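You operate a simulated robot arm through the tools that you are given. There is no shell and no other tool. Be economical: measure what you need, move in short steps, check, and stop when the job is done.

You are at the controls of a simulated two-armed robot. One attempt, no reset.

JOB
Cap bottle JOB 43, turn it over till mixed and log it in.
Fine: cap first; log it for the tint test and leave it on the pad; the other small bottle stays open, all others unlogged where they are. Set down upright: what you pick out.

It is judged by the outcome, as a careful person would: the job done as asked, and still so three seconds after it is handed in. It fails if anything else is knocked over, pushed out of place, dropped, spilled or broken. Lids that push on must go on centred and level and be pressed home; caps that screw on are set level and turned clockwise until they are tight.

ROBOT AND FRAMES
Two 7-joint arms with two-finger parallel grippers on one trunk, on a base that drives. Base frame: it is fixed to the floor where the robot stands at the start and does not move with it; the origin is under the middle of the robot, x ahead of it, y to its left, z up; the surface under the hand at the start is at about z = 900. Readings come in mm, degrees, newtons and seconds.
The left shoulder is at the start at [60, 143, 926], the right one opposite. With the tool pointing down near the work surface each hand reaches from about 280 to 700 mm from the robot's upright axis, wherever it stands, measured 20 degrees to its own side. Places, roughly: blue-band bottle [750, -1750, 500]; green log button [700, -600, 1100]; log unit dial [700, -700, 1000]; pad of the log unit [600, -300, 900]. Payload 1.57 kg a hand.
The TCP of each hand is the grasp point between the finger pads, 30 mm short of the fingertips. In the tool frame z runs along the fingers and y along their closing line. The gripper opens to 110 mm. The fingers are 24 mm wide and 12 mm thick; the gripper's body (48 by 112 mm) begins 78 mm behind the TCP.
Orientation is told as [roll, pitch, yaw] about the base's x, y, z axes, in that order, counted from this pose: with the fingers straight down and closing along the base's y, the tool's x points along the base's -x, its y along +y and its z along -z.

CONTROLS
- The arms move only by the tool drive_tool. It takes "left_moves", "right_moves" or both (then of equal length, played together; a hand with none holds still); each is text: rows parted by semicolons, each of 7 numbers parted by spaces: the turn, a rotation vector about the base's x, y, z in degrees, then the shift along the base's x, y, z in mm, then the closure, from 0 (fully open) to 1 (shut). In form: rx ry rz x y z hand; .... A call has 1 to 8 rows; each row shifts and turns the commanded pose from where the row before left it. Rows are played at 5 a second. More than 50 mm and 8.6 degrees between two rows, or a gripper value outside its range, and nothing of the call is played. A pose out of reach is approached as far as the arm can. The call stops where the force on the tool passes 40 N (or 10 N more than at its start, if that is more) or the arm is blocked; 0.2 s more then pass. Each finger travels about 45 mm/s and halts on what it meets, pressing with about 39 N; the grip force reading is that of the motor and also rises with nothing between the fingers. The clock runs only during rows and for 0.2 s after the last one: add rows that do not move to give the fingers time. The reply holds the time, the measured pose of the TCP, the force on the tool along the base axes, the opening and the grip force, in the units named above and with some noise, with the torque about the TCP (base axes, N m) and any sound that the robot's microphone picked up.
- Cameras (640 x 400 px; columns grow to the right, rows downward): "scene" is now at [51.5, -12.4, 1544.2]; the picture's right is [-0.17, -0.99, 0.00], its down [-0.66, 0.11, -0.74] and it looks along [0.73, -0.12, -0.67] (base axes); focal length 269 px, centre (320, 200). "left" rides on the left gripper at [70, -16, -141] in its tool frame; the picture's right is [0.23, 0.97, 0.00], its down [-0.86, 0.20, -0.48] and it looks along [-0.47, 0.11, 0.88] (tool axes); focal length 222 px, centre (320, 200). "right" rides on the right gripper at [70, 16, -141] in its tool frame; the picture's right is [-0.23, 0.97, 0.00], its down [-0.86, -0.20, -0.48] and it looks along [-0.47, -0.11, 0.88] (tool axes); focal length 222 px, centre (320, 200). There is no depth. A picture from a camera that has moved, and an enlarged one, comes with that camera's place and axes in the base frame and with its lens.
- grab_frame(camera): a new picture of that camera. The clock stands still meanwhile.
- move_column(by): slides the trunk up (or, below 0, down) by that many mm; the arms and the scene camera ride with it, the base frame stays. It gives what a move gives, with no picture.
- roll_base(legs): drives the robot by 1 to 6 legs, each [ahead, left, turn to the left] in mm, mm and degrees, along the robot's own axes; the way and the turn of a leg run together, so that a leg with both is an arc; at most 1500 mm and 180 degrees a leg. The arms and the cameras ride along, it lands a little off, and it stops where it bumps. It gives what a move gives.
- aim_head(pan, tilt): turns the head with the scene camera to pan (to the left, within 86 degrees either way) and tilt (down, from -29 to 69), counted from straight ahead of the robot. It gives what a move gives.
- inspect(camera, box): a new picture of the part [left, top, right, bottom] of that camera's present view, enlarged. The clock stands still meanwhile.
- hand_in(): hands the job in; it is judged then, once.

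Go step by step. Nothing tells you exact positions but the pictures and the camera data: compare them with the known pose of the tool, close in by small moves and look again before you grip or let go. The budget is 120 turns and 88 pictures, counting those below and the enlarged ones. Unless the task says otherwise, let go and move clear before handing in, and close with one line.

The tools are called after ">>>" as name(argument=value, ...) on one line, values as JSON. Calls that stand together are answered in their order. drive_tool: Moves the arms, as the interface text tells. Its arguments: {"type":"object","properties":{"left_moves":{"type":"string"},"right_moves":{"type":"string"}},"required":[]} The other tools are called the same way: move_column (by) slides the trunk up or down; roll_base (legs) drives the base; aim_head (pan, tilt) turns the head that bears the scene camera; grab_frame (camera) takes a picture; inspect (camera, box) takes an enlarged picture of a part of a camera's view; hand_in () hands the job in.

At the start:

```text
time_s: 0.0
left_tcp_pos: [460.4, 36.4, 998.9]
left_orientation: [0.0, 0.0, 0.0]
left_wrist_force: [0.9, -0.3, 0.4]
left_torque: [-0.02, 0.02, 0.0]
left_gripper_width: 110.0
left_grasp_force: 0.0
right_tcp_pos: [435.1, -296.9, 999.7]
right_orientation: [0.0, 0.0, 0.0]
right_wrist_force: [0.7, -0.2, 0.1]
right_torque: [-0.02, 0.0, 0.0]
right_gripper_width: 109.9
right_grasp_force: 0.1
trunk travel left (down, up): [-525.0, 65.0]
robot x, y, heading: [1.8, 2.4, -0.1]
head pan, tilt: [-9.6, 42.2]
```

scene: 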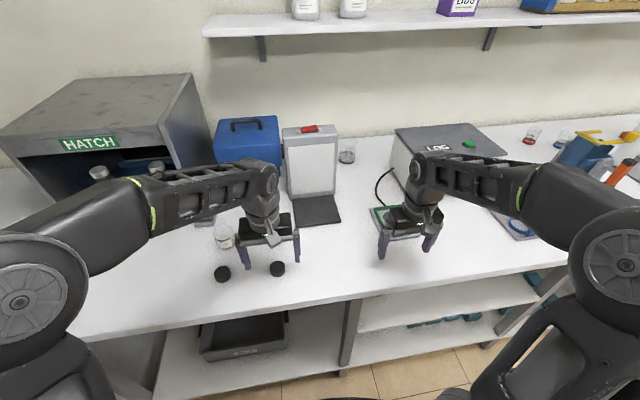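
right: 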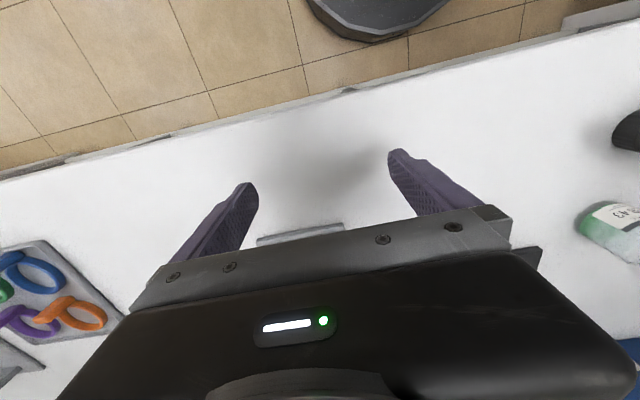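
left: 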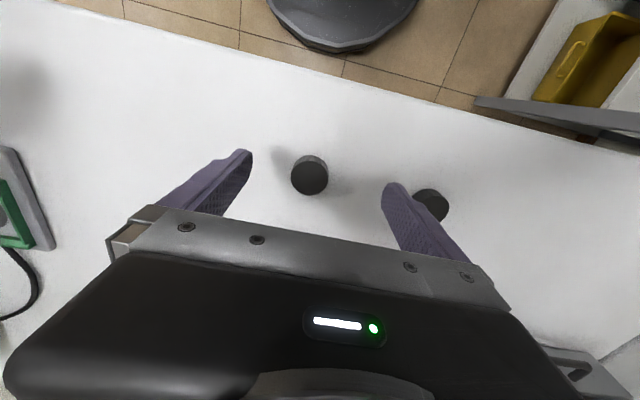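

I see two black caps on the bench near the left hand, small bottles, a log unit with a pad and button. I'll look closer before moving.

>>> inspect(camera="scene", box=[180, 180, 340, 300])

>>> inspect(camera="scene", box=[340, 100, 560, 260])

>>> inspect(camera="right", box=[520, 150, 640, 270])

```text
3.33 times, centred on (260, 240) of scene
camera zoom: at [51.5, -12.4, 1544.2], right [-0.17, -0.99, 0.0], down [-0.66, 0.11, -0.74], along [0.73, -0.12, -0.67], focal length 896 px, centre (520, 67)
```

zoom: 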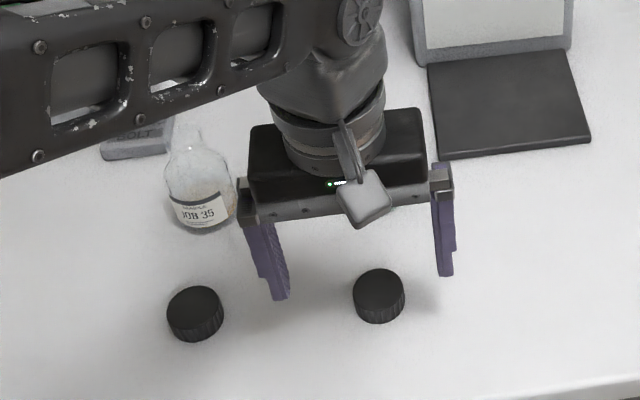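

```text
2.50 times, centred on (450, 180) of scene
camera zoom: at [51.5, -12.4, 1544.2], right [-0.17, -0.99, 0.0], down [-0.66, 0.11, -0.74], along [0.73, -0.12, -0.67], focal length 672 px, centre (-5, 250)
```

zoom: 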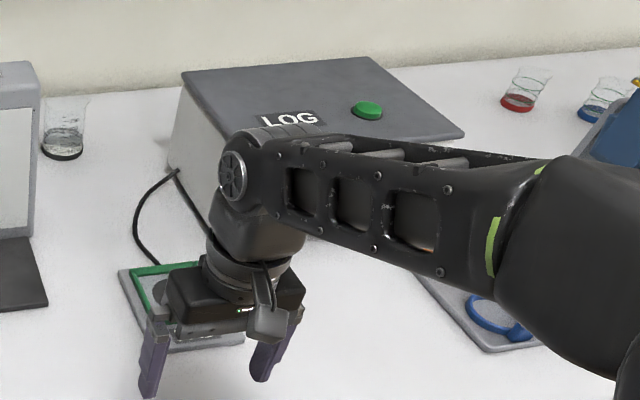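

```text
3.33 times, centred on (580, 210) of right
camera zoom: at [366.4, -281.6, 1141.0], right [0.23, 0.97, 0.0], down [0.86, -0.2, 0.48], along [0.47, -0.11, -0.88], focal length 740 px, centre (-547, 167)
```

zoom: 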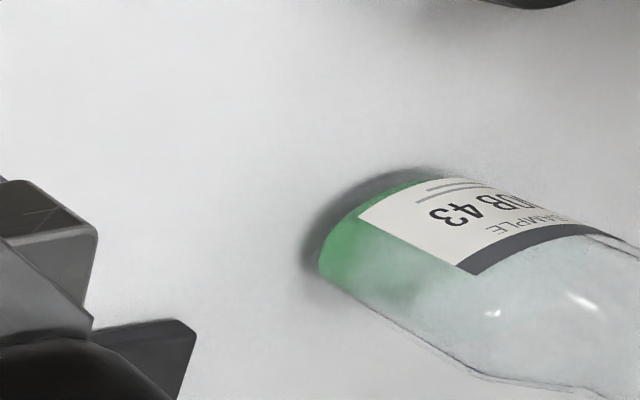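

JOB 43 (green liquid) seems to be around (600, 20), hidden behind the left arm; JOB 35 is near (597, 190). I'll move both arms aside to see.

>>> drive_tool(left_moves="0 0 0 -20 40 20 0;0 0 0 -20 40 20 0;0 0 0 -20 40 10 0;0 0 0 -20 40 0 0;0 0 0 -20 40 0 0;0 0 0 -20 40 0 0", right_moves="0 0 0 -20 -40 20 0;0 0 0 -20 -40 20 0;0 0 0 -20 -40 10 0;0 0 0 -20 -40 0 0;0 0 0 -20 -40 0 0;0 0 0 -20 -40 0 0")

>>> grab_frame(camera="scene")

```text
time_s: 1.4
left_tcp_pos: [338.6, 274.8, 1050.2]
left_orientation: [-0.1, 0.0, -0.1]
left_wrist_force: [0.4, 0.0, -0.8]
left_torque: [-0.01, -0.02, 0.0]
left_gripper_width: 109.8
left_grasp_force: 0.0
right_tcp_pos: [314.2, -538.1, 1051.2]
right_orientation: [0.0, 0.1, 0.0]
right_wrist_force: [0.5, 0.0, 0.1]
right_torque: [0.02, -0.04, 0.04]
right_gripper_width: 110.0
right_grasp_force: 0.2
trunk travel left (down, up): [-525.0, 65.0]
robot x, y, heading: [1.5, 2.5, -0.3]
head pan, tilt: [-9.6, 42.2]
```

```text
81 pictures are left
camera scene: at [50.8, -12.5, 1544.3], right [-0.17, -0.99, 0.0], down [-0.66, 0.11, -0.74], along [0.73, -0.12, -0.67], focal length 269 px, centre (320, 200)
```

scene: 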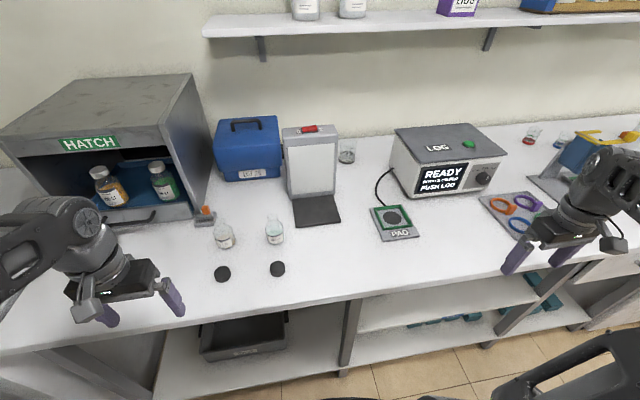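

>>> inspect(camera="scene", box=[190, 200, 310, 290])

>>> inspect(camera="scene", box=[365, 115, 525, 245])

>>> inspect(camera="scene", box=[400, 150, 510, 215])

>>> inspect(camera="scene", box=[40, 100, 360, 240])

```text
4.44 times, centred on (250, 245) of scene
camera zoom: at [50.8, -12.5, 1544.3], right [-0.17, -0.99, 0.0], down [-0.66, 0.11, -0.74], along [0.73, -0.12, -0.67], focal length 1194 px, centre (631, 0)
```

zoom: 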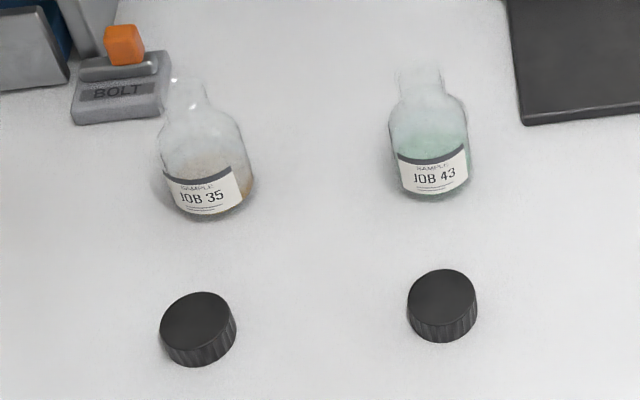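

```text
3.08 times, centred on (445, 180) of scene
camera zoom: at [50.8, -12.5, 1544.3], right [-0.17, -0.99, 0.0], down [-0.66, 0.11, -0.74], along [0.73, -0.12, -0.67], focal length 827 px, centre (-65, 262)
```

zoom: 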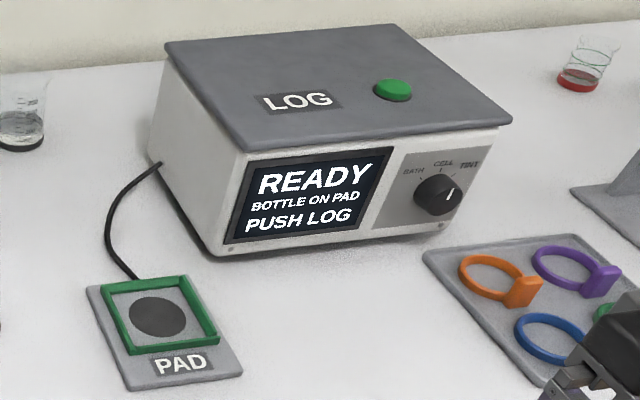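

```text
5.82 times, centred on (455, 182) of scene
camera zoom: at [50.8, -12.5, 1544.3], right [-0.17, -0.99, 0.0], down [-0.66, 0.11, -0.74], along [0.73, -0.12, -0.67], focal length 1564 px, centre (-466, 302)
```

zoom: 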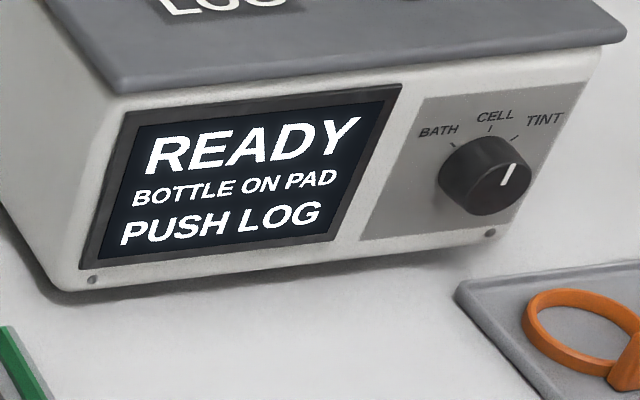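

```text
2.00 times, centred on (200, 170) of scene
camera zoom: at [50.8, -12.5, 1544.3], right [-0.17, -0.99, 0.0], down [-0.66, 0.11, -0.74], along [0.73, -0.12, -0.67], focal length 538 px, centre (560, 260)
```

zoom: 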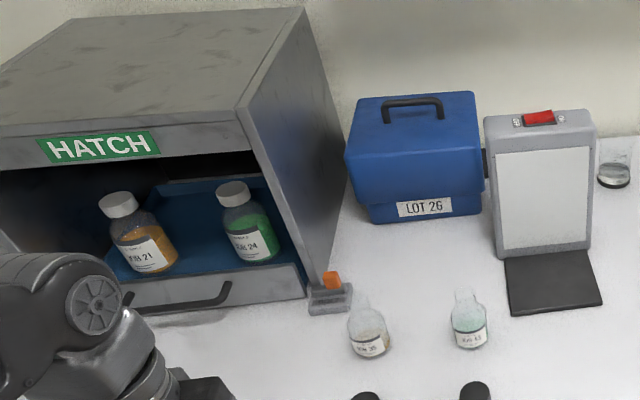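

The pointer on the dial seems to stand at CELL, so TINT needs a turn to the right. I'll zoom in to compare the two caps, necks and the dial.

>>> inspect(camera="scene", box=[262, 210, 292, 230])

>>> inspect(camera="scene", box=[209, 210, 239, 230])

>>> inspect(camera="scene", box=[205, 255, 295, 290])

>>> inspect(camera="scene", box=[460, 155, 510, 195])

```text
16.00 times, centred on (277, 220) of scene
camera zoom: at [50.8, -12.5, 1544.3], right [-0.17, -0.99, 0.0], down [-0.66, 0.11, -0.74], along [0.73, -0.12, -0.67], focal length 4300 px, centre (1008, -120)
```

zoom: 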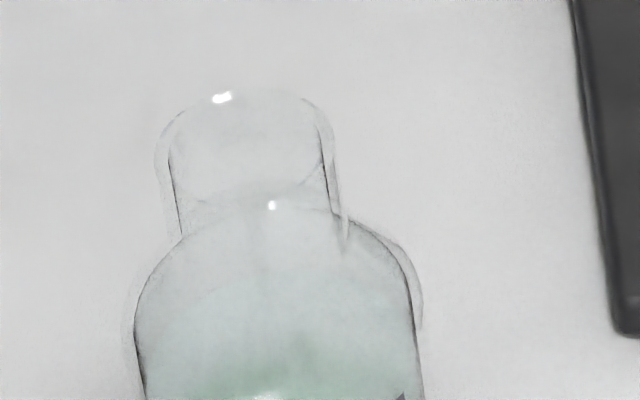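

```text
16.00 times, centred on (224, 220) of scene
camera zoom: at [50.8, -12.5, 1544.3], right [-0.17, -0.99, 0.0], down [-0.66, 0.11, -0.74], along [0.73, -0.12, -0.67], focal length 4300 px, centre (1856, -120)
```

zoom: 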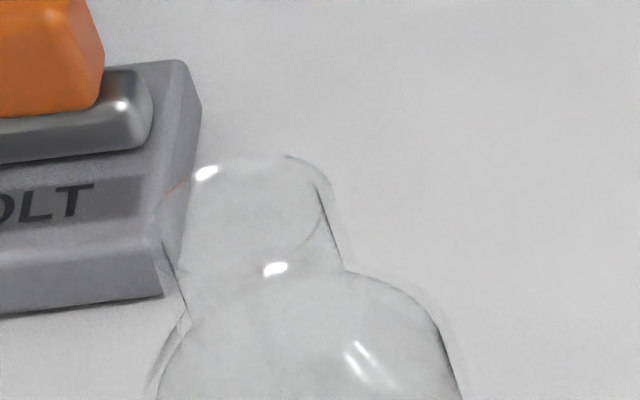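

```text
7.11 times, centred on (250, 272) of scene
camera zoom: at [50.8, -12.5, 1544.3], right [-0.17, -0.99, 0.0], down [-0.66, 0.11, -0.74], along [0.73, -0.12, -0.67], focal length 1911 px, centre (818, -316)
```

zoom: 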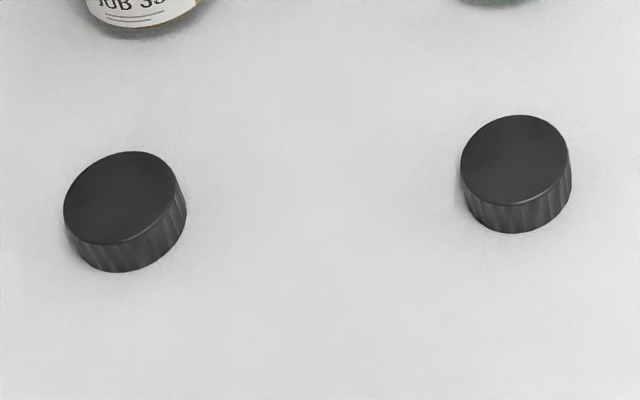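

```text
10.00 times, centred on (485, 175) of scene
camera zoom: at [50.8, -12.5, 1544.3], right [-0.17, -0.99, 0.0], down [-0.66, 0.11, -0.74], along [0.73, -0.12, -0.67], focal length 2687 px, centre (-1330, 450)
```

zoom: 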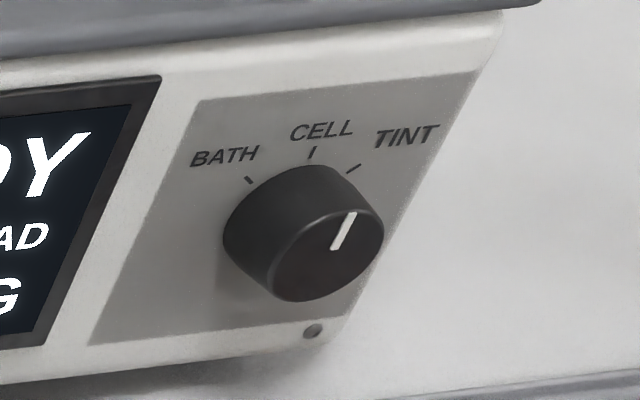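

Both caps look alike (about 41 mm), bottle ~53 mm wide, ~112 mm tall near (588, 35). Plan: left hand holds the bottle tilted from the robot's side, right hand screws the cap on. First I test in free air how far the left wrist can tilt and roll.

>>> drive_tool(left_moves="0 -7.5 0 15 -15 25 0;0 -7.5 0 15 -15 25 0;0 -7.5 0 15 -15 25 0;0 -7.5 0 15 -15 25 0;0 -7.5 0 15 -15 25 0;0 -7.5 0 15 -15 25 0;0 -7.5 0 15 -15 25 0;0 -7.5 0 15 -15 25 0")

>>> drive_tool(left_moves="7.36 0 -4.25 0 0 0 0;7.36 0 -4.25 0 0 0 0;7.36 0 -4.25 0 0 0 0;7.36 0 -4.25 0 0 0 0;7.36 0 -4.25 0 0 0 0;7.36 0 -4.25 0 0 0 0;7.36 0 -4.25 0 0 0 0;7.36 0 -4.25 0 0 0 0")

>>> drive_tool(left_moves="7.36 0 -4.25 0 0 0 0;7.36 0 -4.25 0 0 0 0;7.36 0 -4.25 0 0 0 0;7.36 0 -4.25 0 0 0 0;7.36 0 -4.25 0 0 0 0;7.36 0 -4.25 0 0 0 0;7.36 0 -4.25 0 0 0 0;7.36 0 -4.25 0 0 0 0")

```text
time_s: 3.2
left_tcp_pos: [459.9, 155.1, 1248.6]
left_orientation: [0.0, -60.1, 0.0]
left_wrist_force: [-0.3, 0.5, 0.1]
left_torque: [0.04, -0.01, -0.02]
left_gripper_width: 110.0
left_grasp_force: 0.1
right_tcp_pos: [316.0, -538.5, 1051.0]
right_orientation: [-0.1, 0.0, 0.0]
right_wrist_force: [-0.3, 0.4, 0.4]
right_torque: [0.03, 0.0, 0.02]
right_gripper_width: 110.2
right_grasp_force: 0.0
trunk travel left (down, up): [-525.0, 65.0]
robot x, y, heading: [0.9, 0.0, -0.0]
head pan, tilt: [-9.6, 42.2]
```

```text
time_s: 5.0
left_tcp_pos: [460.3, 156.2, 1250.3]
left_orientation: [58.1, -18.9, -78.7]
left_wrist_force: [-0.4, -0.6, -0.1]
left_torque: [0.01, 0.02, 0.01]
left_gripper_width: 110.1
left_grasp_force: 0.0
right_tcp_pos: [315.7, -536.1, 1050.8]
right_orientation: [0.0, -0.1, 0.0]
right_wrist_force: [0.4, -0.2, 0.2]
right_torque: [0.0, -0.01, -0.04]
right_gripper_width: 110.0
right_grasp_force: 0.1
trunk travel left (down, up): [-525.0, 65.0]
robot x, y, heading: [-1.2, -2.3, 0.0]
head pan, tilt: [-9.6, 42.2]
```

```text
time_s: 6.8
left_tcp_pos: [460.4, 155.6, 1249.9]
left_orientation: [50.2, 38.6, -117.5]
left_wrist_force: [-0.2, 0.5, -0.1]
left_torque: [0.0, -0.01, 0.01]
left_gripper_width: 110.1
left_grasp_force: 0.1
right_tcp_pos: [314.4, -537.4, 1050.4]
right_orientation: [0.0, 0.0, 0.0]
right_wrist_force: [1.3, 1.0, 0.5]
right_torque: [0.02, -0.01, -0.01]
right_gripper_width: 110.1
right_grasp_force: 0.1
trunk travel left (down, up): [-525.0, 65.0]
robot x, y, heading: [-0.7, -5.0, -0.2]
head pan, tilt: [-9.6, 42.2]
```

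The wrist rolls 136° freely. I continue to 180° to know the limit.

>>> drive_tool(left_moves="7.36 0 -4.25 0 0 0 0;7.36 0 -4.25 0 0 0 0;7.36 0 -4.25 0 0 0 0;7.36 0 -4.25 0 0 0 0;7.36 0 -4.25 0 0 0 0;0 0 0 0 0 0 0")

>>> drive_tool(left_moves="0 -8 0 0 0 0 0;0 -8 0 0 0 0 0;0 -8 0 0 0 0 0;0 -8 0 0 0 0 0;0 -8 0 0 0 0 0;0 0 0 0 0 0 0")

>>> grab_frame(camera="scene")

```text
time_s: 8.2
left_tcp_pos: [460.0, 156.8, 1249.6]
left_orientation: [2.4, 60.0, -177.2]
left_wrist_force: [0.2, 0.3, 0.2]
left_torque: [-0.01, 0.03, 0.0]
left_gripper_width: 110.2
left_grasp_force: 0.0
right_tcp_pos: [315.2, -537.4, 1050.2]
right_orientation: [0.0, 0.0, 0.0]
right_wrist_force: [0.5, -0.3, -0.2]
right_torque: [0.03, 0.0, 0.01]
right_gripper_width: 110.0
right_grasp_force: 0.0
trunk travel left (down, up): [-525.0, 65.0]
robot x, y, heading: [0.8, -3.0, 0.1]
head pan, tilt: [-9.6, 42.2]
```

```text
time_s: 9.6
left_tcp_pos: [490.0, 146.9, 1280.8]
left_orientation: [171.2, 79.8, -8.9]
left_wrist_force: [-0.2, 0.2, -0.2]
left_torque: [-0.04, 0.02, -0.01]
left_gripper_width: 109.9
left_grasp_force: 0.0
left hand out of reach, approached as far as the arm can: row 4, 5
right_tcp_pos: [314.4, -536.9, 1050.8]
right_orientation: [0.0, 0.0, 0.0]
right_wrist_force: [0.2, -0.5, 0.9]
right_torque: [0.02, -0.05, 0.01]
right_gripper_width: 109.9
right_grasp_force: 0.0
trunk travel left (down, up): [-525.0, 65.0]
robot x, y, heading: [3.5, 3.1, 0.2]
head pan, tilt: [-9.6, 42.2]
```

```text
72 pictures are left
camera scene: at [51.0, -12.4, 1544.3], right [-0.17, -0.99, 0.0], down [-0.66, 0.11, -0.74], along [0.73, -0.12, -0.67], focal length 269 px, centre (320, 200)
```

scene: 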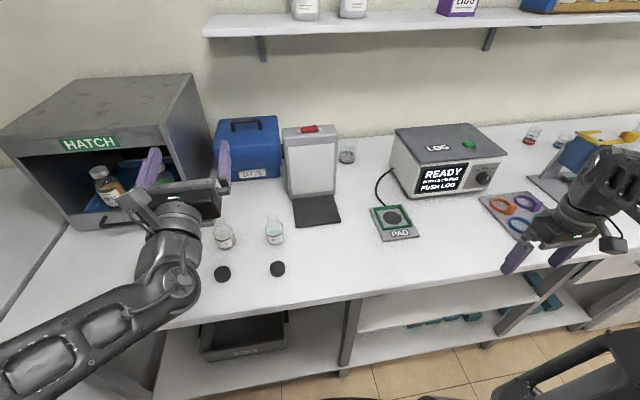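

Rolling 180° with the tool near-horizontal works, so a bottle held there can be inverted. I unwind the left arm now.

>>> drive_tool(left_moves="0 8 0 0 0 0 0;0 8 0 0 0 0 0;0 8 0 0 0 0 0;0 8 0 0 0 0 0;0 8 0 0 0 0 0;0 0 0 0 0 0 0")

```text
time_s: 11.0
left_tcp_pos: [489.7, 147.7, 1280.0]
left_orientation: [2.6, 59.9, -176.9]
left_wrist_force: [-0.7, -0.5, -0.5]
left_torque: [0.0, 0.0, -0.01]
left_gripper_width: 110.1
left_grasp_force: 0.0
right_tcp_pos: [314.9, -537.7, 1049.7]
right_orientation: [0.0, 0.0, 0.0]
right_wrist_force: [0.0, 0.4, 0.3]
right_torque: [0.0, 0.02, 0.0]
right_gripper_width: 110.1
right_grasp_force: 0.1
trunk travel left (down, up): [-525.0, 65.0]
robot x, y, heading: [-1.1, 0.8, 0.0]
head pan, tilt: [-9.6, 42.2]
```

>>> drive_tool(left_moves="-7.36 0 4.25 -5 4 0 0;-7.36 0 4.25 -5 4 0 0;-7.36 0 4.25 -5 4 0 0;-7.36 0 4.25 -5 4 0 0;-7.36 0 4.25 -5 4 0 0;-7.36 0 4.25 -5 4 0 0;-7.36 0 4.25 -5 4 0 0;-7.36 0 4.25 -5 4 0 0", right_moves="0 0 0 12 23 0 0;0 0 0 12 23 0 0;0 0 0 12 23 0 0;0 0 0 12 23 0 0;0 0 0 12 23 0 0;0 0 0 12 23 0 0;0 0 0 12 23 0 0;0 0 0 12 23 0 0")

>>> drive_tool(left_moves="-7.36 0 4.25 -5 4 0 0;-7.36 0 4.25 -5 4 0 0;-7.36 0 4.25 -5 4 0 0;-7.36 0 4.25 -5 4 0 0;-7.36 0 4.25 -5 4 0 0;-7.36 0 4.25 -5 4 0 0;-7.36 0 4.25 -5 4 0 0;-7.36 0 4.25 -5 4 0 0", right_moves="0 0 0 6 23 0 0;0 0 0 6 23 0 0;0 0 0 6 23 0 0;0 0 0 6 23 0 0;0 0 0 6 23 0 0;0 0 0 6 23 0 0;0 0 0 6 23 0 0;0 0 0 6 23 0 0")

>>> drive_tool(left_moves="-7.36 0 4.25 -5 4 0 0;-7.36 0 4.25 -5 4 0 0;-7.36 0 4.25 -5 4 0 0;-7.36 0 4.25 -5 4 0 0;-7.36 0 4.25 -5 4 0 0;0 0 0 0 0 0 0;0 0 0 0 0 0 0", right_moves="0 0 0 0 25 -5 0;0 0 0 0 25 -5 0;0 0 0 0 25 -5 0;0 0 0 0 25 -5 0;0 0 0 0 25 -5 0;0 0 0 0 25 -5 0;0 0 0 0 25 -10 0")

>>> grab_frame(camera="right")

>>> grab_frame(camera="scene")

```text
time_s: 12.8
left_tcp_pos: [450.9, 179.7, 1280.6]
left_orientation: [58.5, 17.5, -100.6]
left_wrist_force: [-0.2, 0.6, 0.0]
left_torque: [-0.03, 0.01, 0.0]
left_gripper_width: 109.9
left_grasp_force: 0.1
right_tcp_pos: [411.1, -353.3, 1049.6]
right_orientation: [0.0, 0.0, 0.0]
right_wrist_force: [0.6, 0.5, 0.6]
right_torque: [-0.02, -0.01, 0.0]
right_gripper_width: 110.0
right_grasp_force: 0.0
trunk travel left (down, up): [-525.0, 65.0]
robot x, y, heading: [-0.4, 0.4, -0.1]
head pan, tilt: [-9.6, 42.2]
```

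```text
time_s: 14.6
left_tcp_pos: [411.5, 212.0, 1279.9]
left_orientation: [49.3, -39.9, -61.2]
left_wrist_force: [0.4, 0.5, 0.9]
left_torque: [0.01, 0.02, -0.04]
left_gripper_width: 110.1
left_grasp_force: 0.1
right_tcp_pos: [458.5, -169.2, 1049.9]
right_orientation: [0.0, 0.0, 0.1]
right_wrist_force: [-0.4, 0.8, 0.4]
right_torque: [0.01, 0.02, -0.01]
right_gripper_width: 109.9
right_grasp_force: 0.0
trunk travel left (down, up): [-525.0, 65.0]
robot x, y, heading: [-0.9, -0.4, -0.2]
head pan, tilt: [-9.6, 42.2]
```

```text
time_s: 16.2
left_tcp_pos: [385.4, 231.7, 1279.1]
left_orientation: [-0.1, -60.1, 0.1]
left_wrist_force: [0.0, 0.8, -0.4]
left_torque: [-0.03, -0.01, -0.02]
left_gripper_width: 110.0
left_grasp_force: 0.1
right_tcp_pos: [459.4, 5.8, 1008.3]
right_orientation: [0.0, 0.0, -0.1]
right_wrist_force: [-0.4, 0.4, -0.5]
right_torque: [-0.02, -0.02, 0.01]
right_gripper_width: 110.0
right_grasp_force: 0.1
trunk travel left (down, up): [-525.0, 65.0]
robot x, y, heading: [4.5, 1.6, -0.1]
head pan, tilt: [-9.6, 42.2]
```

```text
71 pictures are left
camera right: at [389.9, 22.5, 1150.9], right [0.23, 0.97, 0.0], down [0.85, -0.2, 0.48], along [0.47, -0.11, -0.88], focal length 222 px, centre (320, 200)
```

right: 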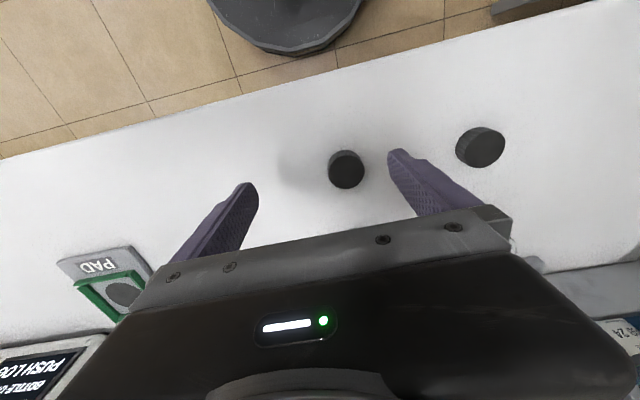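

```text
70 pictures are left
camera scene: at [51.6, -11.7, 1544.2], right [-0.17, -0.99, 0.0], down [-0.66, 0.11, -0.74], along [0.73, -0.12, -0.67], focal length 269 px, centre (320, 200)
```

scene: 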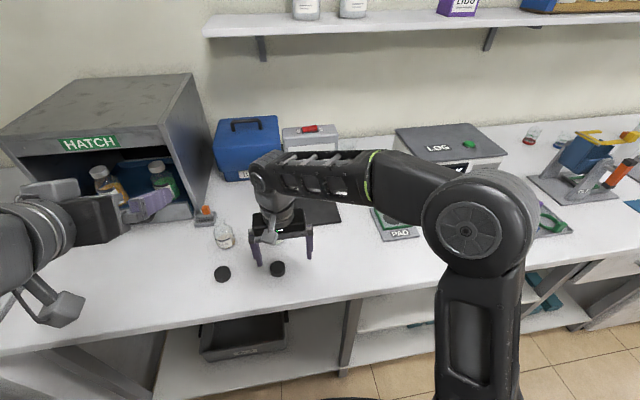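

The cap is near (481, 33). I turn the right hand's yaw by +80° (for clockwise range later) above it and look again.

>>> drive_tool(right_moves="0 0 8 3 4 0 0;0 0 8 3 4 0 0;0 0 8 3 4 0 0;0 0 8 3 4 0 0;0 0 8 3 4 0 0;0 0 8 3 4 0 0;0 0 8 3 3 0 0;0 0 8 1 0 0 0")

>>> drive_tool(right_moves="0 0 8 0 0 0 0;0 0 8 0 0 0 0;0 0 0 0 0 -15 0;0 0 0 0 0 -10 0")

>>> grab_frame(camera="right")

```text
time_s: 18.0
left_tcp_pos: [385.9, 231.4, 1279.0]
left_orientation: [-0.1, -60.1, 0.0]
left_wrist_force: [0.5, 0.2, 0.5]
left_torque: [-0.01, 0.01, 0.0]
left_gripper_width: 109.9
left_grasp_force: 0.1
right_tcp_pos: [481.5, 32.6, 1009.3]
right_orientation: [-0.1, 0.0, 64.1]
right_wrist_force: [-0.5, 1.1, 0.1]
right_torque: [0.0, -0.03, 0.02]
right_gripper_width: 110.1
right_grasp_force: 0.1
trunk travel left (down, up): [-525.0, 65.0]
robot x, y, heading: [-5.9, 1.0, -0.1]
head pan, tilt: [-9.6, 42.2]
```

```text
time_s: 19.0
left_tcp_pos: [385.8, 231.4, 1279.9]
left_orientation: [0.1, -60.0, 0.0]
left_wrist_force: [-0.6, 0.0, 0.6]
left_torque: [0.0, 0.0, 0.01]
left_gripper_width: 110.0
left_grasp_force: 0.1
right_tcp_pos: [481.1, 33.1, 984.4]
right_orientation: [0.0, -0.1, 80.0]
right_wrist_force: [0.0, -0.1, 0.9]
right_torque: [0.03, 0.02, 0.0]
right_gripper_width: 110.0
right_grasp_force: 0.1
trunk travel left (down, up): [-525.0, 65.0]
robot x, y, heading: [0.9, 0.6, 0.1]
head pan, tilt: [-9.6, 42.2]
```

```text
69 pictures are left
camera right: at [454.3, -33.8, 1125.4], right [-0.92, 0.39, 0.0], down [0.34, 0.81, 0.48], along [0.19, 0.44, -0.88], focal length 222 px, centre (320, 200)
```

right: 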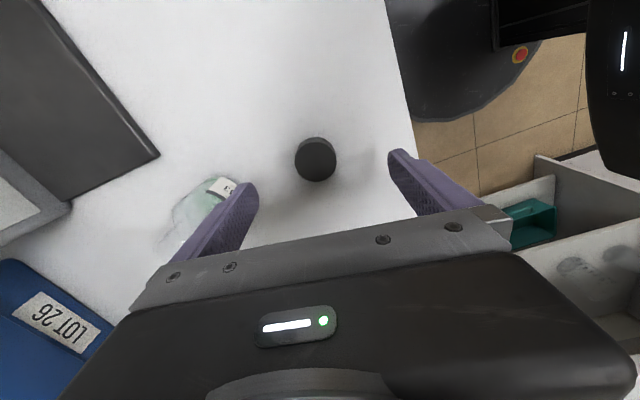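

>>> inspect(camera="right", box=[280, 120, 360, 200])

```text
5.00 times, centred on (320, 160) of right
camera zoom: at [454.3, -33.8, 1125.4], right [-0.92, 0.39, 0.0], down [0.34, 0.81, 0.48], along [0.19, 0.44, -0.88], focal length 1111 px, centre (320, 400)
```

zoom: 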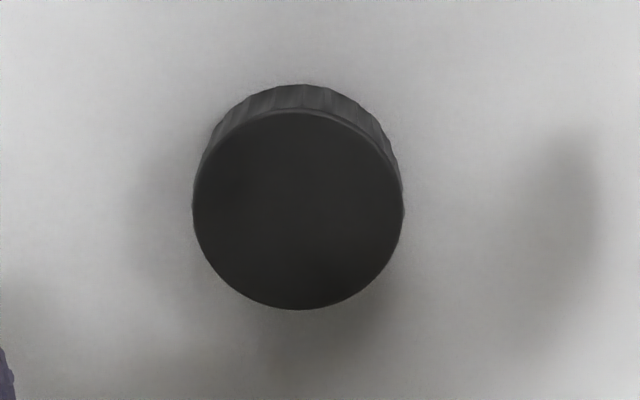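

Cap centre comes out at about (485, 30), diameter 41 mm. I centre, narrow the fingers so as not to touch the bottle, descend and grip.

>>> drive_tool(right_moves="0 0 0 4 -2.8 0 0.45;0 0 0 0 0 0 0.45;0 0 0 0 0 0 0.45;0 0 0 0 0 -15 0.45;0 0 0 0 0 -15 0.45;0 0 0 0 0 -10 0.45;0 0 0 0 0 -10 0.45")

>>> grab_frame(camera="right")

```text
time_s: 20.6
left_tcp_pos: [385.5, 231.6, 1278.5]
left_orientation: [0.0, -60.1, -0.1]
left_wrist_force: [-0.3, -0.4, 0.5]
left_torque: [0.0, 0.0, 0.0]
left_gripper_width: 110.3
left_grasp_force: 0.1
right_tcp_pos: [484.3, 31.1, 934.6]
right_orientation: [0.0, 0.0, 80.0]
right_wrist_force: [1.3, -0.2, -0.5]
right_torque: [0.0, 0.02, 0.02]
right_gripper_width: 60.4
right_grasp_force: 0.0
trunk travel left (down, up): [-525.0, 65.0]
robot x, y, heading: [2.3, 0.4, 0.1]
head pan, tilt: [-9.6, 42.2]
```

```text
67 pictures are left
camera right: at [458.1, -36.2, 1075.5], right [-0.92, 0.39, 0.0], down [0.35, 0.81, 0.48], along [0.19, 0.44, -0.88], focal length 222 px, centre (320, 200)
```

right: 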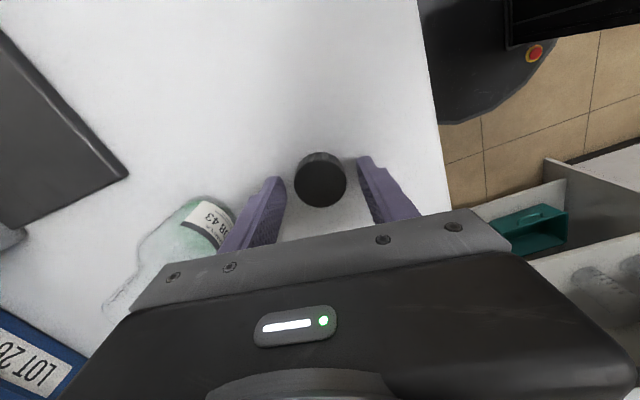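

Cap is well centred between the fingers; I close.

>>> drive_tool(right_moves="0 0 0 0 0 0 1;0 0 0 0 0 0 1;0 0 0 0 0 0 1;0 0 0 0 0 0 1")

>>> drive_tool(right_moves="0 0 0 0 0 20 1;0 0 0 0 0 40 1;0 0 0 0 -10 40 1;0 0 0 0 -20 20 1;0 0 0 0 -20 0 1;0 0 0 0 -20 0 1;0 0 0 0 -20 0 1;0 0 0 0 -20 0 1")

>>> grab_frame(camera="right")

>>> inspect(camera="scene", box=[220, 170, 340, 250])

```text
time_s: 21.6
left_tcp_pos: [385.7, 232.3, 1280.1]
left_orientation: [0.0, -60.1, 0.0]
left_wrist_force: [-0.7, -0.1, 0.1]
left_torque: [-0.01, -0.02, 0.01]
left_gripper_width: 110.1
left_grasp_force: 0.0
right_tcp_pos: [484.9, 29.7, 935.5]
right_orientation: [0.1, 0.0, 79.9]
right_wrist_force: [-0.2, 0.0, 0.3]
right_torque: [0.05, -0.03, -0.02]
right_gripper_width: 38.9
right_grasp_force: 38.7
trunk travel left (down, up): [-525.0, 65.0]
robot x, y, heading: [2.3, 0.9, -0.0]
head pan, tilt: [-9.6, 42.2]
```

```text
time_s: 23.4
left_tcp_pos: [386.5, 231.6, 1279.7]
left_orientation: [0.1, -60.1, 0.0]
left_wrist_force: [0.1, 0.6, 0.3]
left_torque: [0.0, -0.02, 0.01]
left_gripper_width: 110.2
left_grasp_force: 0.1
right_tcp_pos: [483.9, -81.8, 1054.4]
right_orientation: [0.0, 0.0, 80.0]
right_wrist_force: [0.6, 0.1, 0.0]
right_torque: [-0.01, 0.03, 0.0]
right_gripper_width: 38.5
right_grasp_force: 38.4
trunk travel left (down, up): [-525.0, 65.0]
robot x, y, heading: [2.6, 1.1, 0.1]
head pan, tilt: [-9.6, 42.2]
```

```text
66 pictures are left
camera right: at [457.3, -146.6, 1195.5], right [-0.92, 0.39, 0.0], down [0.35, 0.81, 0.48], along [0.19, 0.44, -0.88], focal length 222 px, centre (320, 200)
```

right: 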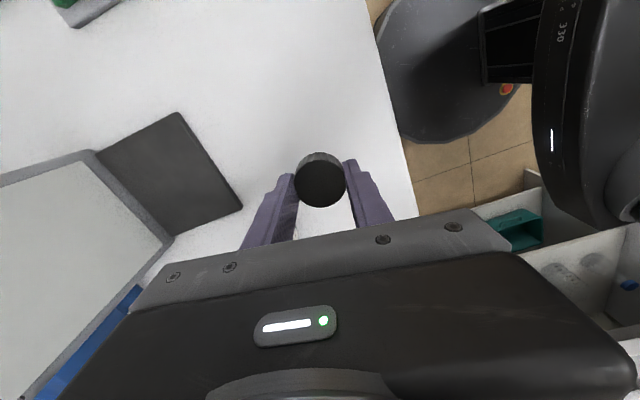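

```text
5.00 times, centred on (280, 210) of scene
camera zoom: at [51.3, -12.7, 1544.2], right [-0.17, -0.99, 0.0], down [-0.66, 0.11, -0.74], along [0.73, -0.12, -0.67], focal length 1344 px, centre (520, 150)
```

zoom: 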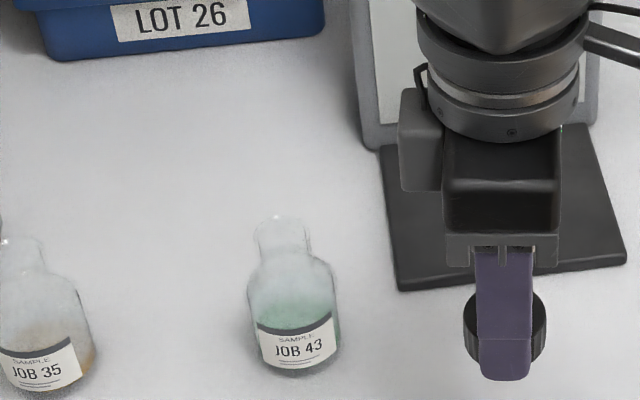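

The cap is held. I move the right hand aside and bring the left hand down behind the bottle; its camera then looks level at the bottle.

>>> drive_tool(left_moves="0 0 0 3 -25 -39 0;0 0 0 3 -25 -39 0;0 0 0 3 -25 -39 0;0 0 0 3 -25 -39 0;0 0 0 3 -25 -39 0;0 0 0 3 -25 -39 0;0 0 0 3 -25 -39 0;0 0 0 3 -22 -39 0", right_moves="0 0 0 0 -10 0 1;0 0 0 0 -10 0 1;0 0 0 0 -10 0 1;0 0 0 0 -10 0 1;0 0 0 0 -10 0 1;0 0 0 0 -10 0 1;0 0 0 0 0 0 1;0 0 0 0 0 0 1")

>>> grab_frame(camera="left")

>>> grab_frame(camera="scene")

```text
time_s: 25.3
left_tcp_pos: [404.9, -41.9, 1015.0]
left_orientation: [-17.3, -54.2, 6.9]
left_wrist_force: [-0.4, 0.2, 0.2]
left_torque: [0.02, -0.01, -0.05]
left_gripper_width: 109.8
left_grasp_force: 0.0
left hand out of reach, approached as far as the arm can: row 3, 4, 5, 6
right_tcp_pos: [485.6, -139.3, 1054.1]
right_orientation: [0.1, 0.0, 79.9]
right_wrist_force: [-0.1, 0.5, 0.2]
right_torque: [0.01, -0.01, -0.01]
right_gripper_width: 38.5
right_grasp_force: 39.3
trunk travel left (down, up): [-525.0, 65.0]
robot x, y, heading: [-1.0, -0.3, 0.1]
head pan, tilt: [-9.6, 42.2]
stopped in row 8 (left hand): the arm was blocked; the commanded pose is now the measured one
```

```text
64 pictures are left
camera left: at [248.5, -33.9, 1039.8], right [-0.01, 0.94, -0.35], down [0.13, 0.35, 0.93], along [0.99, -0.04, -0.13], focal length 222 px, centre (320, 200)
```

left: 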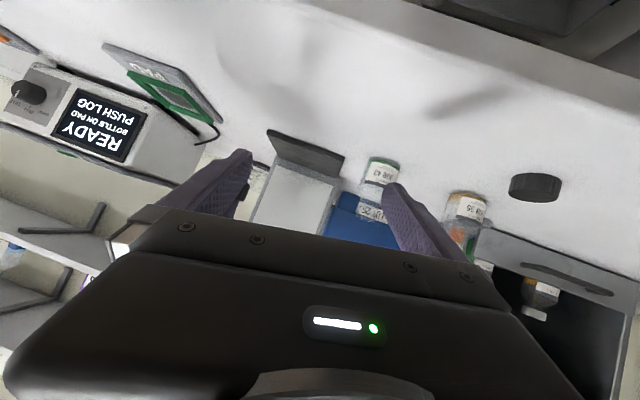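

```text
63 pictures are left
camera scene: at [51.8, -12.4, 1544.2], right [-0.17, -0.99, 0.0], down [-0.66, 0.11, -0.74], along [0.73, -0.12, -0.67], focal length 269 px, centre (320, 200)
```

scene: 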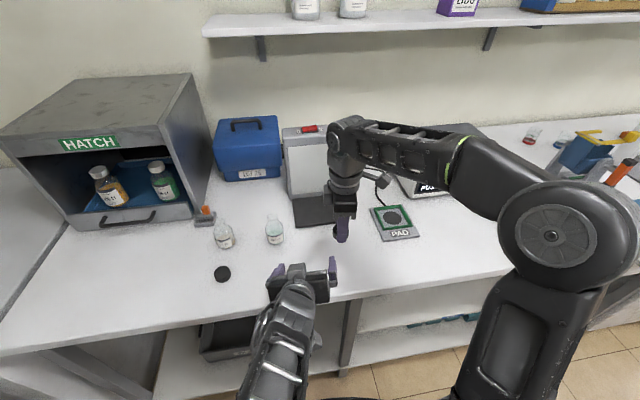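

The left arm ran into its limit there (too close to the body, forearm at the bench edge). I lift it, restore its orientation further forward, and raise the trunk.

>>> drive_tool(left_moves="0 0 0 0 15 25 0;0 0 0 5 15 30 0;4.3 -2.9 4.05 10 15 30 0;4.3 -2.9 4.05 10 15 10 0;0 0 0 15 10 0 0;0 0 0 15 10 0 0;0 0 0 15 0 0 0;0 0 0 15 0 0 0")

>>> move_column(by=60)

>>> grab_frame(camera="scene")

```text
time_s: 27.2
left_tcp_pos: [463.6, -23.0, 1131.4]
left_orientation: [-1.3, -63.7, -6.5]
left_wrist_force: [-0.5, 0.3, 0.7]
left_torque: [0.0, 0.0, 0.0]
left_gripper_width: 110.0
left_grasp_force: 0.0
left hand out of reach, approached as far as the arm can: row 1
right_tcp_pos: [483.4, -140.9, 1054.0]
right_orientation: [0.0, 0.0, 80.0]
right_wrist_force: [-0.3, 0.4, -0.5]
right_torque: [0.02, -0.01, 0.04]
right_gripper_width: 38.7
right_grasp_force: 39.0
trunk travel left (down, up): [-525.0, 65.0]
robot x, y, heading: [-3.3, 1.0, 0.2]
head pan, tilt: [-9.6, 42.2]
stopped in row 8 (left hand): the arm was blocked; the commanded pose is now the measured one
```

```text
time_s: 28.2
left_tcp_pos: [464.9, -22.1, 1190.4]
left_orientation: [-1.3, -63.5, -6.4]
left_wrist_force: [-0.1, 0.1, -0.4]
left_torque: [0.04, -0.04, 0.02]
left_gripper_width: 110.0
left_grasp_force: 0.1
right_tcp_pos: [484.8, -140.3, 1114.4]
right_orientation: [0.1, -0.1, 79.9]
right_wrist_force: [0.0, 0.3, -1.2]
right_torque: [-0.02, 0.0, 0.06]
right_gripper_width: 38.6
right_grasp_force: 39.1
trunk travel left (down, up): [-585.0, 5.0]
robot x, y, heading: [1.1, 0.9, 0.2]
head pan, tilt: [-9.6, 42.2]
```

```text
62 pictures are left
camera scene: at [51.6, -12.5, 1604.2], right [-0.17, -0.99, 0.0], down [-0.66, 0.11, -0.74], along [0.73, -0.12, -0.67], focal length 269 px, centre (320, 200)
```

scene: 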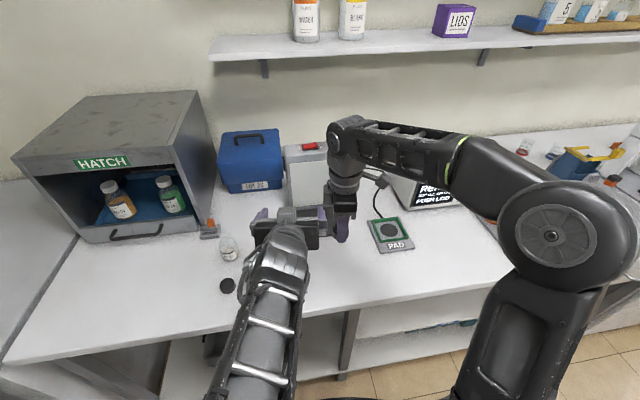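

>>> drive_tool(left_moves="0 0 0 0 20 0 0;0 0 0 0 20 0 0;1.3 3.5 6.4 0 20 0 0;0 0 0 10 0 -10 0;0 0 0 20 0 -20 0;0 0 0 20 0 -20 0", right_moves="0 0 0 0 -20 0 1;0 0 0 0 -20 0 1;0 0 0 0 -20 0 1;0 0 0 0 -20 0 1;0 0 0 0 0 0 1;0 0 0 0 0 0 1")

>>> grab_frame(camera="left")

```text
time_s: 29.6
left_tcp_pos: [463.2, -44.1, 1176.7]
left_orientation: [0.5, -63.5, -12.8]
left_wrist_force: [-0.9, 0.5, -0.3]
left_torque: [-0.03, 0.0, -0.03]
left_gripper_width: 110.0
left_grasp_force: 0.0
right_tcp_pos: [483.8, -220.4, 1115.4]
right_orientation: [0.2, 0.0, 80.1]
right_wrist_force: [-0.2, 0.5, -0.2]
right_torque: [0.01, 0.03, 0.0]
right_gripper_width: 38.5
right_grasp_force: 39.4
trunk travel left (down, up): [-585.0, 5.0]
robot x, y, heading: [0.1, -0.3, 0.0]
head pan, tilt: [-9.6, 42.2]
stopped in row 6 (left hand): the arm was blocked; the commanded pose is now the measured one
```

```text
61 pictures are left
camera left: at [305.5, -27.0, 1176.9], right [0.11, 0.97, -0.2], down [0.0, 0.2, 0.98], along [0.99, -0.11, 0.03], focal length 222 px, centre (320, 200)
```

left: 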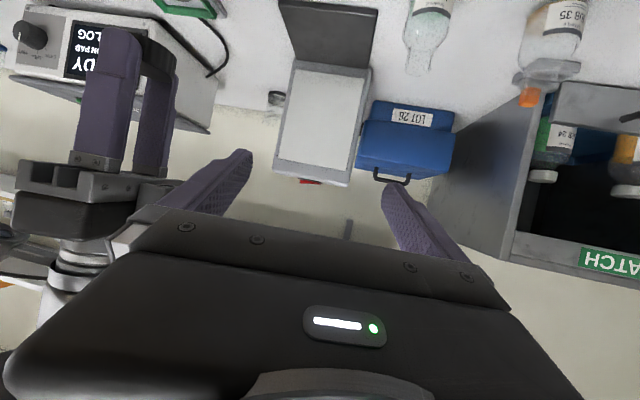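

The left arm is stuck in an awkward elbow posture; I untilt it and raise to free it.

>>> drive_tool(left_moves="0 8 0 0 0 20 0;0 8 0 0 0 20 0;0 8 0 0 10 20 0;0 8 0 0 10 20 0;0 8 0 0 10 0 0;0 8 0 0 10 0 0;0 8 0 0 10 0 0;0 7 0 0 10 0 0")

>>> drive_tool(left_moves="0 0 3 0 25 0 0;0 0 3 0 25 0 0;0 0 3 0 25 0 0;0 0 3 0 25 0 0;0 0 0 0 25 0 0;0 0 0 0 25 0 0;0 0 0 0 25 0 0")

>>> grab_frame(camera="scene")

```text
time_s: 31.4
left_tcp_pos: [462.1, 9.1, 1208.1]
left_orientation: [-11.1, -2.0, -5.4]
left_wrist_force: [0.5, -0.1, -0.3]
left_torque: [-0.04, 0.04, 0.02]
left_gripper_width: 110.0
left_grasp_force: 0.0
left hand out of reach, approached as far as the arm can: row 7, 8
right_tcp_pos: [485.1, -221.0, 1113.7]
right_orientation: [0.0, 0.0, 80.0]
right_wrist_force: [-0.2, -0.5, 0.1]
right_torque: [-0.03, -0.03, -0.01]
right_gripper_width: 38.5
right_grasp_force: 38.8
trunk travel left (down, up): [-585.0, 5.0]
robot x, y, heading: [3.3, -2.5, 0.2]
head pan, tilt: [-9.6, 42.2]
```

```text
time_s: 33.0
left_tcp_pos: [447.0, 202.8, 1192.6]
left_orientation: [-10.9, -1.2, 6.3]
left_wrist_force: [0.0, -0.1, -0.9]
left_torque: [-0.05, 0.0, 0.0]
left_gripper_width: 110.1
left_grasp_force: 0.1
left hand out of reach, approached as far as the arm can: row 6, 7
right_tcp_pos: [482.4, -219.0, 1114.5]
right_orientation: [-0.1, 0.1, 80.1]
right_wrist_force: [-0.1, 0.6, -0.6]
right_torque: [-0.05, 0.0, -0.07]
right_gripper_width: 38.6
right_grasp_force: 39.0
trunk travel left (down, up): [-585.0, 5.0]
robot x, y, heading: [1.3, 2.2, -0.1]
head pan, tilt: [-9.6, 42.2]
```

```text
60 pictures are left
camera scene: at [50.4, -9.4, 1604.3], right [-0.17, -0.99, 0.0], down [-0.66, 0.11, -0.74], along [0.73, -0.13, -0.67], focal length 269 px, centre (320, 200)
```

scene: 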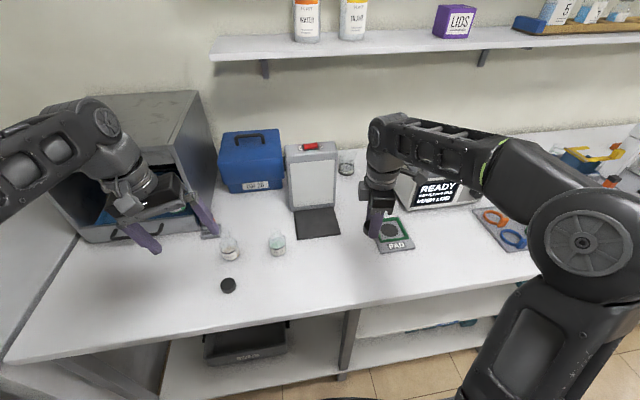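

Free again. I straighten the left hand, yaw it -30° (natural direction from the left shoulder), then tilt about 55° while nearing the bottle from above.

>>> drive_tool(left_moves="1.8 0.2 -6.05 5 0 0 0;1.8 0.2 -6.05 5 0 0 0;1.8 0.2 -6.05 5 0 0 0;1.8 0.2 -6.05 5 0 0 0;1.8 0.2 -6.05 5 0 0 0;1.8 0.2 -6.05 5 0 0 0")

>>> drive_tool(left_moves="-3.45 -5.97 0 3 -12 -12 0;-3.45 -5.97 0 3 -12 -12 0;-3.45 -5.97 0 3 -12 -12 0;-3.45 -5.97 0 3 -12 -12 0;-3.45 -5.97 0 3 -12 -12 0;-3.45 -5.97 0 3 -12 -12 0;-3.45 -5.97 0 3 -12 -12 0;-3.45 -5.97 0 3 -12 -12 0")

>>> grab_frame(camera="left")

>>> grab_frame(camera="scene")

```text
time_s: 34.4
left_tcp_pos: [472.8, 206.0, 1170.5]
left_orientation: [-2.1, -0.2, -24.7]
left_wrist_force: [-0.4, -0.8, 0.3]
left_torque: [-0.01, 0.01, 0.01]
left_gripper_width: 109.8
left_grasp_force: 0.0
left hand out of reach, approached as far as the arm can: row 1, 3, 5, 6
right_tcp_pos: [484.2, -222.2, 1113.9]
right_orientation: [0.1, -0.1, 80.0]
right_wrist_force: [-0.4, -0.2, -1.3]
right_torque: [0.0, -0.02, -0.02]
right_gripper_width: 38.8
right_grasp_force: 39.6
trunk travel left (down, up): [-585.0, 5.0]
robot x, y, heading: [1.4, 2.5, -0.1]
head pan, tilt: [-9.6, 42.2]
```

```text
time_s: 36.2
left_tcp_pos: [495.6, 109.0, 1074.0]
left_orientation: [-9.8, -55.1, -20.7]
left_wrist_force: [0.8, -0.3, 1.3]
left_torque: [0.05, 0.01, 0.01]
left_gripper_width: 109.9
left_grasp_force: 0.1
right_tcp_pos: [484.3, -221.5, 1114.5]
right_orientation: [0.1, 0.0, 79.9]
right_wrist_force: [0.2, 0.4, -0.2]
right_torque: [0.05, 0.03, -0.01]
right_gripper_width: 38.8
right_grasp_force: 38.9
trunk travel left (down, up): [-585.0, 5.0]
robot x, y, heading: [0.1, 2.3, 0.2]
head pan, tilt: [-9.6, 42.2]
```

```text
59 pictures are left
camera left: at [351.5, 171.3, 1098.0], right [0.34, 0.9, -0.28], down [0.22, 0.21, 0.95], along [0.91, -0.39, -0.13], focal length 222 px, centre (320, 200)
```

left: 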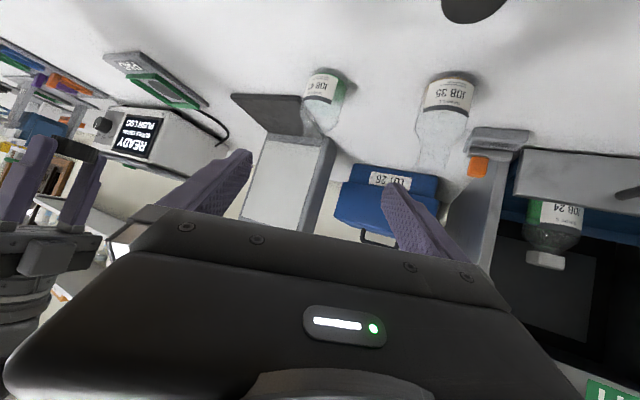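

```text
58 pictures are left
camera scene: at [51.8, -13.9, 1604.2], right [-0.17, -0.99, 0.0], down [-0.66, 0.11, -0.74], along [0.73, -0.12, -0.67], focal length 269 px, centre (320, 200)
```

scene: 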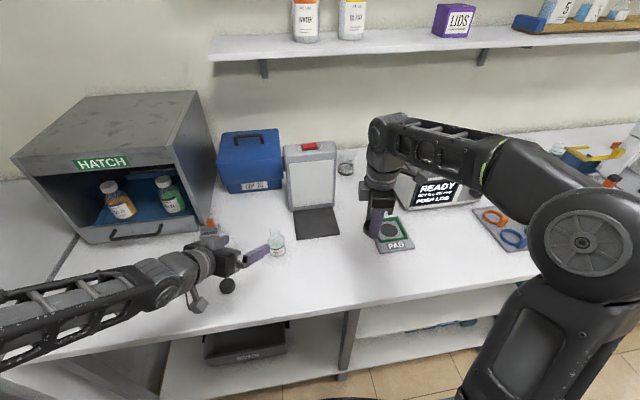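

The arm now has a good posture. I level its closing line and step lower toward the bottle, then measure with its camera.

>>> drive_tool(left_moves="2.63 -1 -0.65 0 0 -30 0;2.63 -1 -0.65 0 0 -30 0;0 0 0 0 0 -30 0;0 0 0 0 0 -20 0")

>>> grab_frame(camera="left")

```text
time_s: 37.2
left_tcp_pos: [496.3, 110.1, 963.8]
left_orientation: [-0.1, -54.7, -29.9]
left_wrist_force: [0.8, 0.5, 0.1]
left_torque: [0.01, 0.0, -0.03]
left_gripper_width: 110.1
left_grasp_force: 0.0
right_tcp_pos: [484.8, -220.7, 1115.1]
right_orientation: [0.1, 0.0, 80.0]
right_wrist_force: [0.8, 0.4, -0.7]
right_torque: [0.01, -0.02, -0.03]
right_gripper_width: 38.7
right_grasp_force: 38.8
trunk travel left (down, up): [-585.0, 5.0]
robot x, y, heading: [-1.9, -0.4, -0.1]
head pan, tilt: [-9.6, 42.2]
```

```text
57 pictures are left
camera left: at [352.8, 174.1, 988.7], right [0.37, 0.91, -0.19], down [0.19, 0.12, 0.97], along [0.91, -0.4, -0.13], focal length 222 px, centre (320, 200)
```

left: 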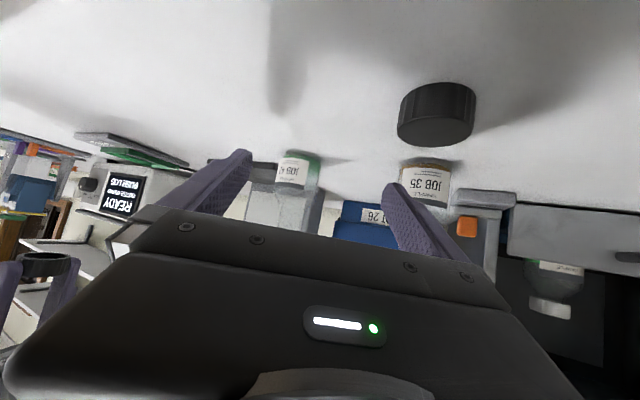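

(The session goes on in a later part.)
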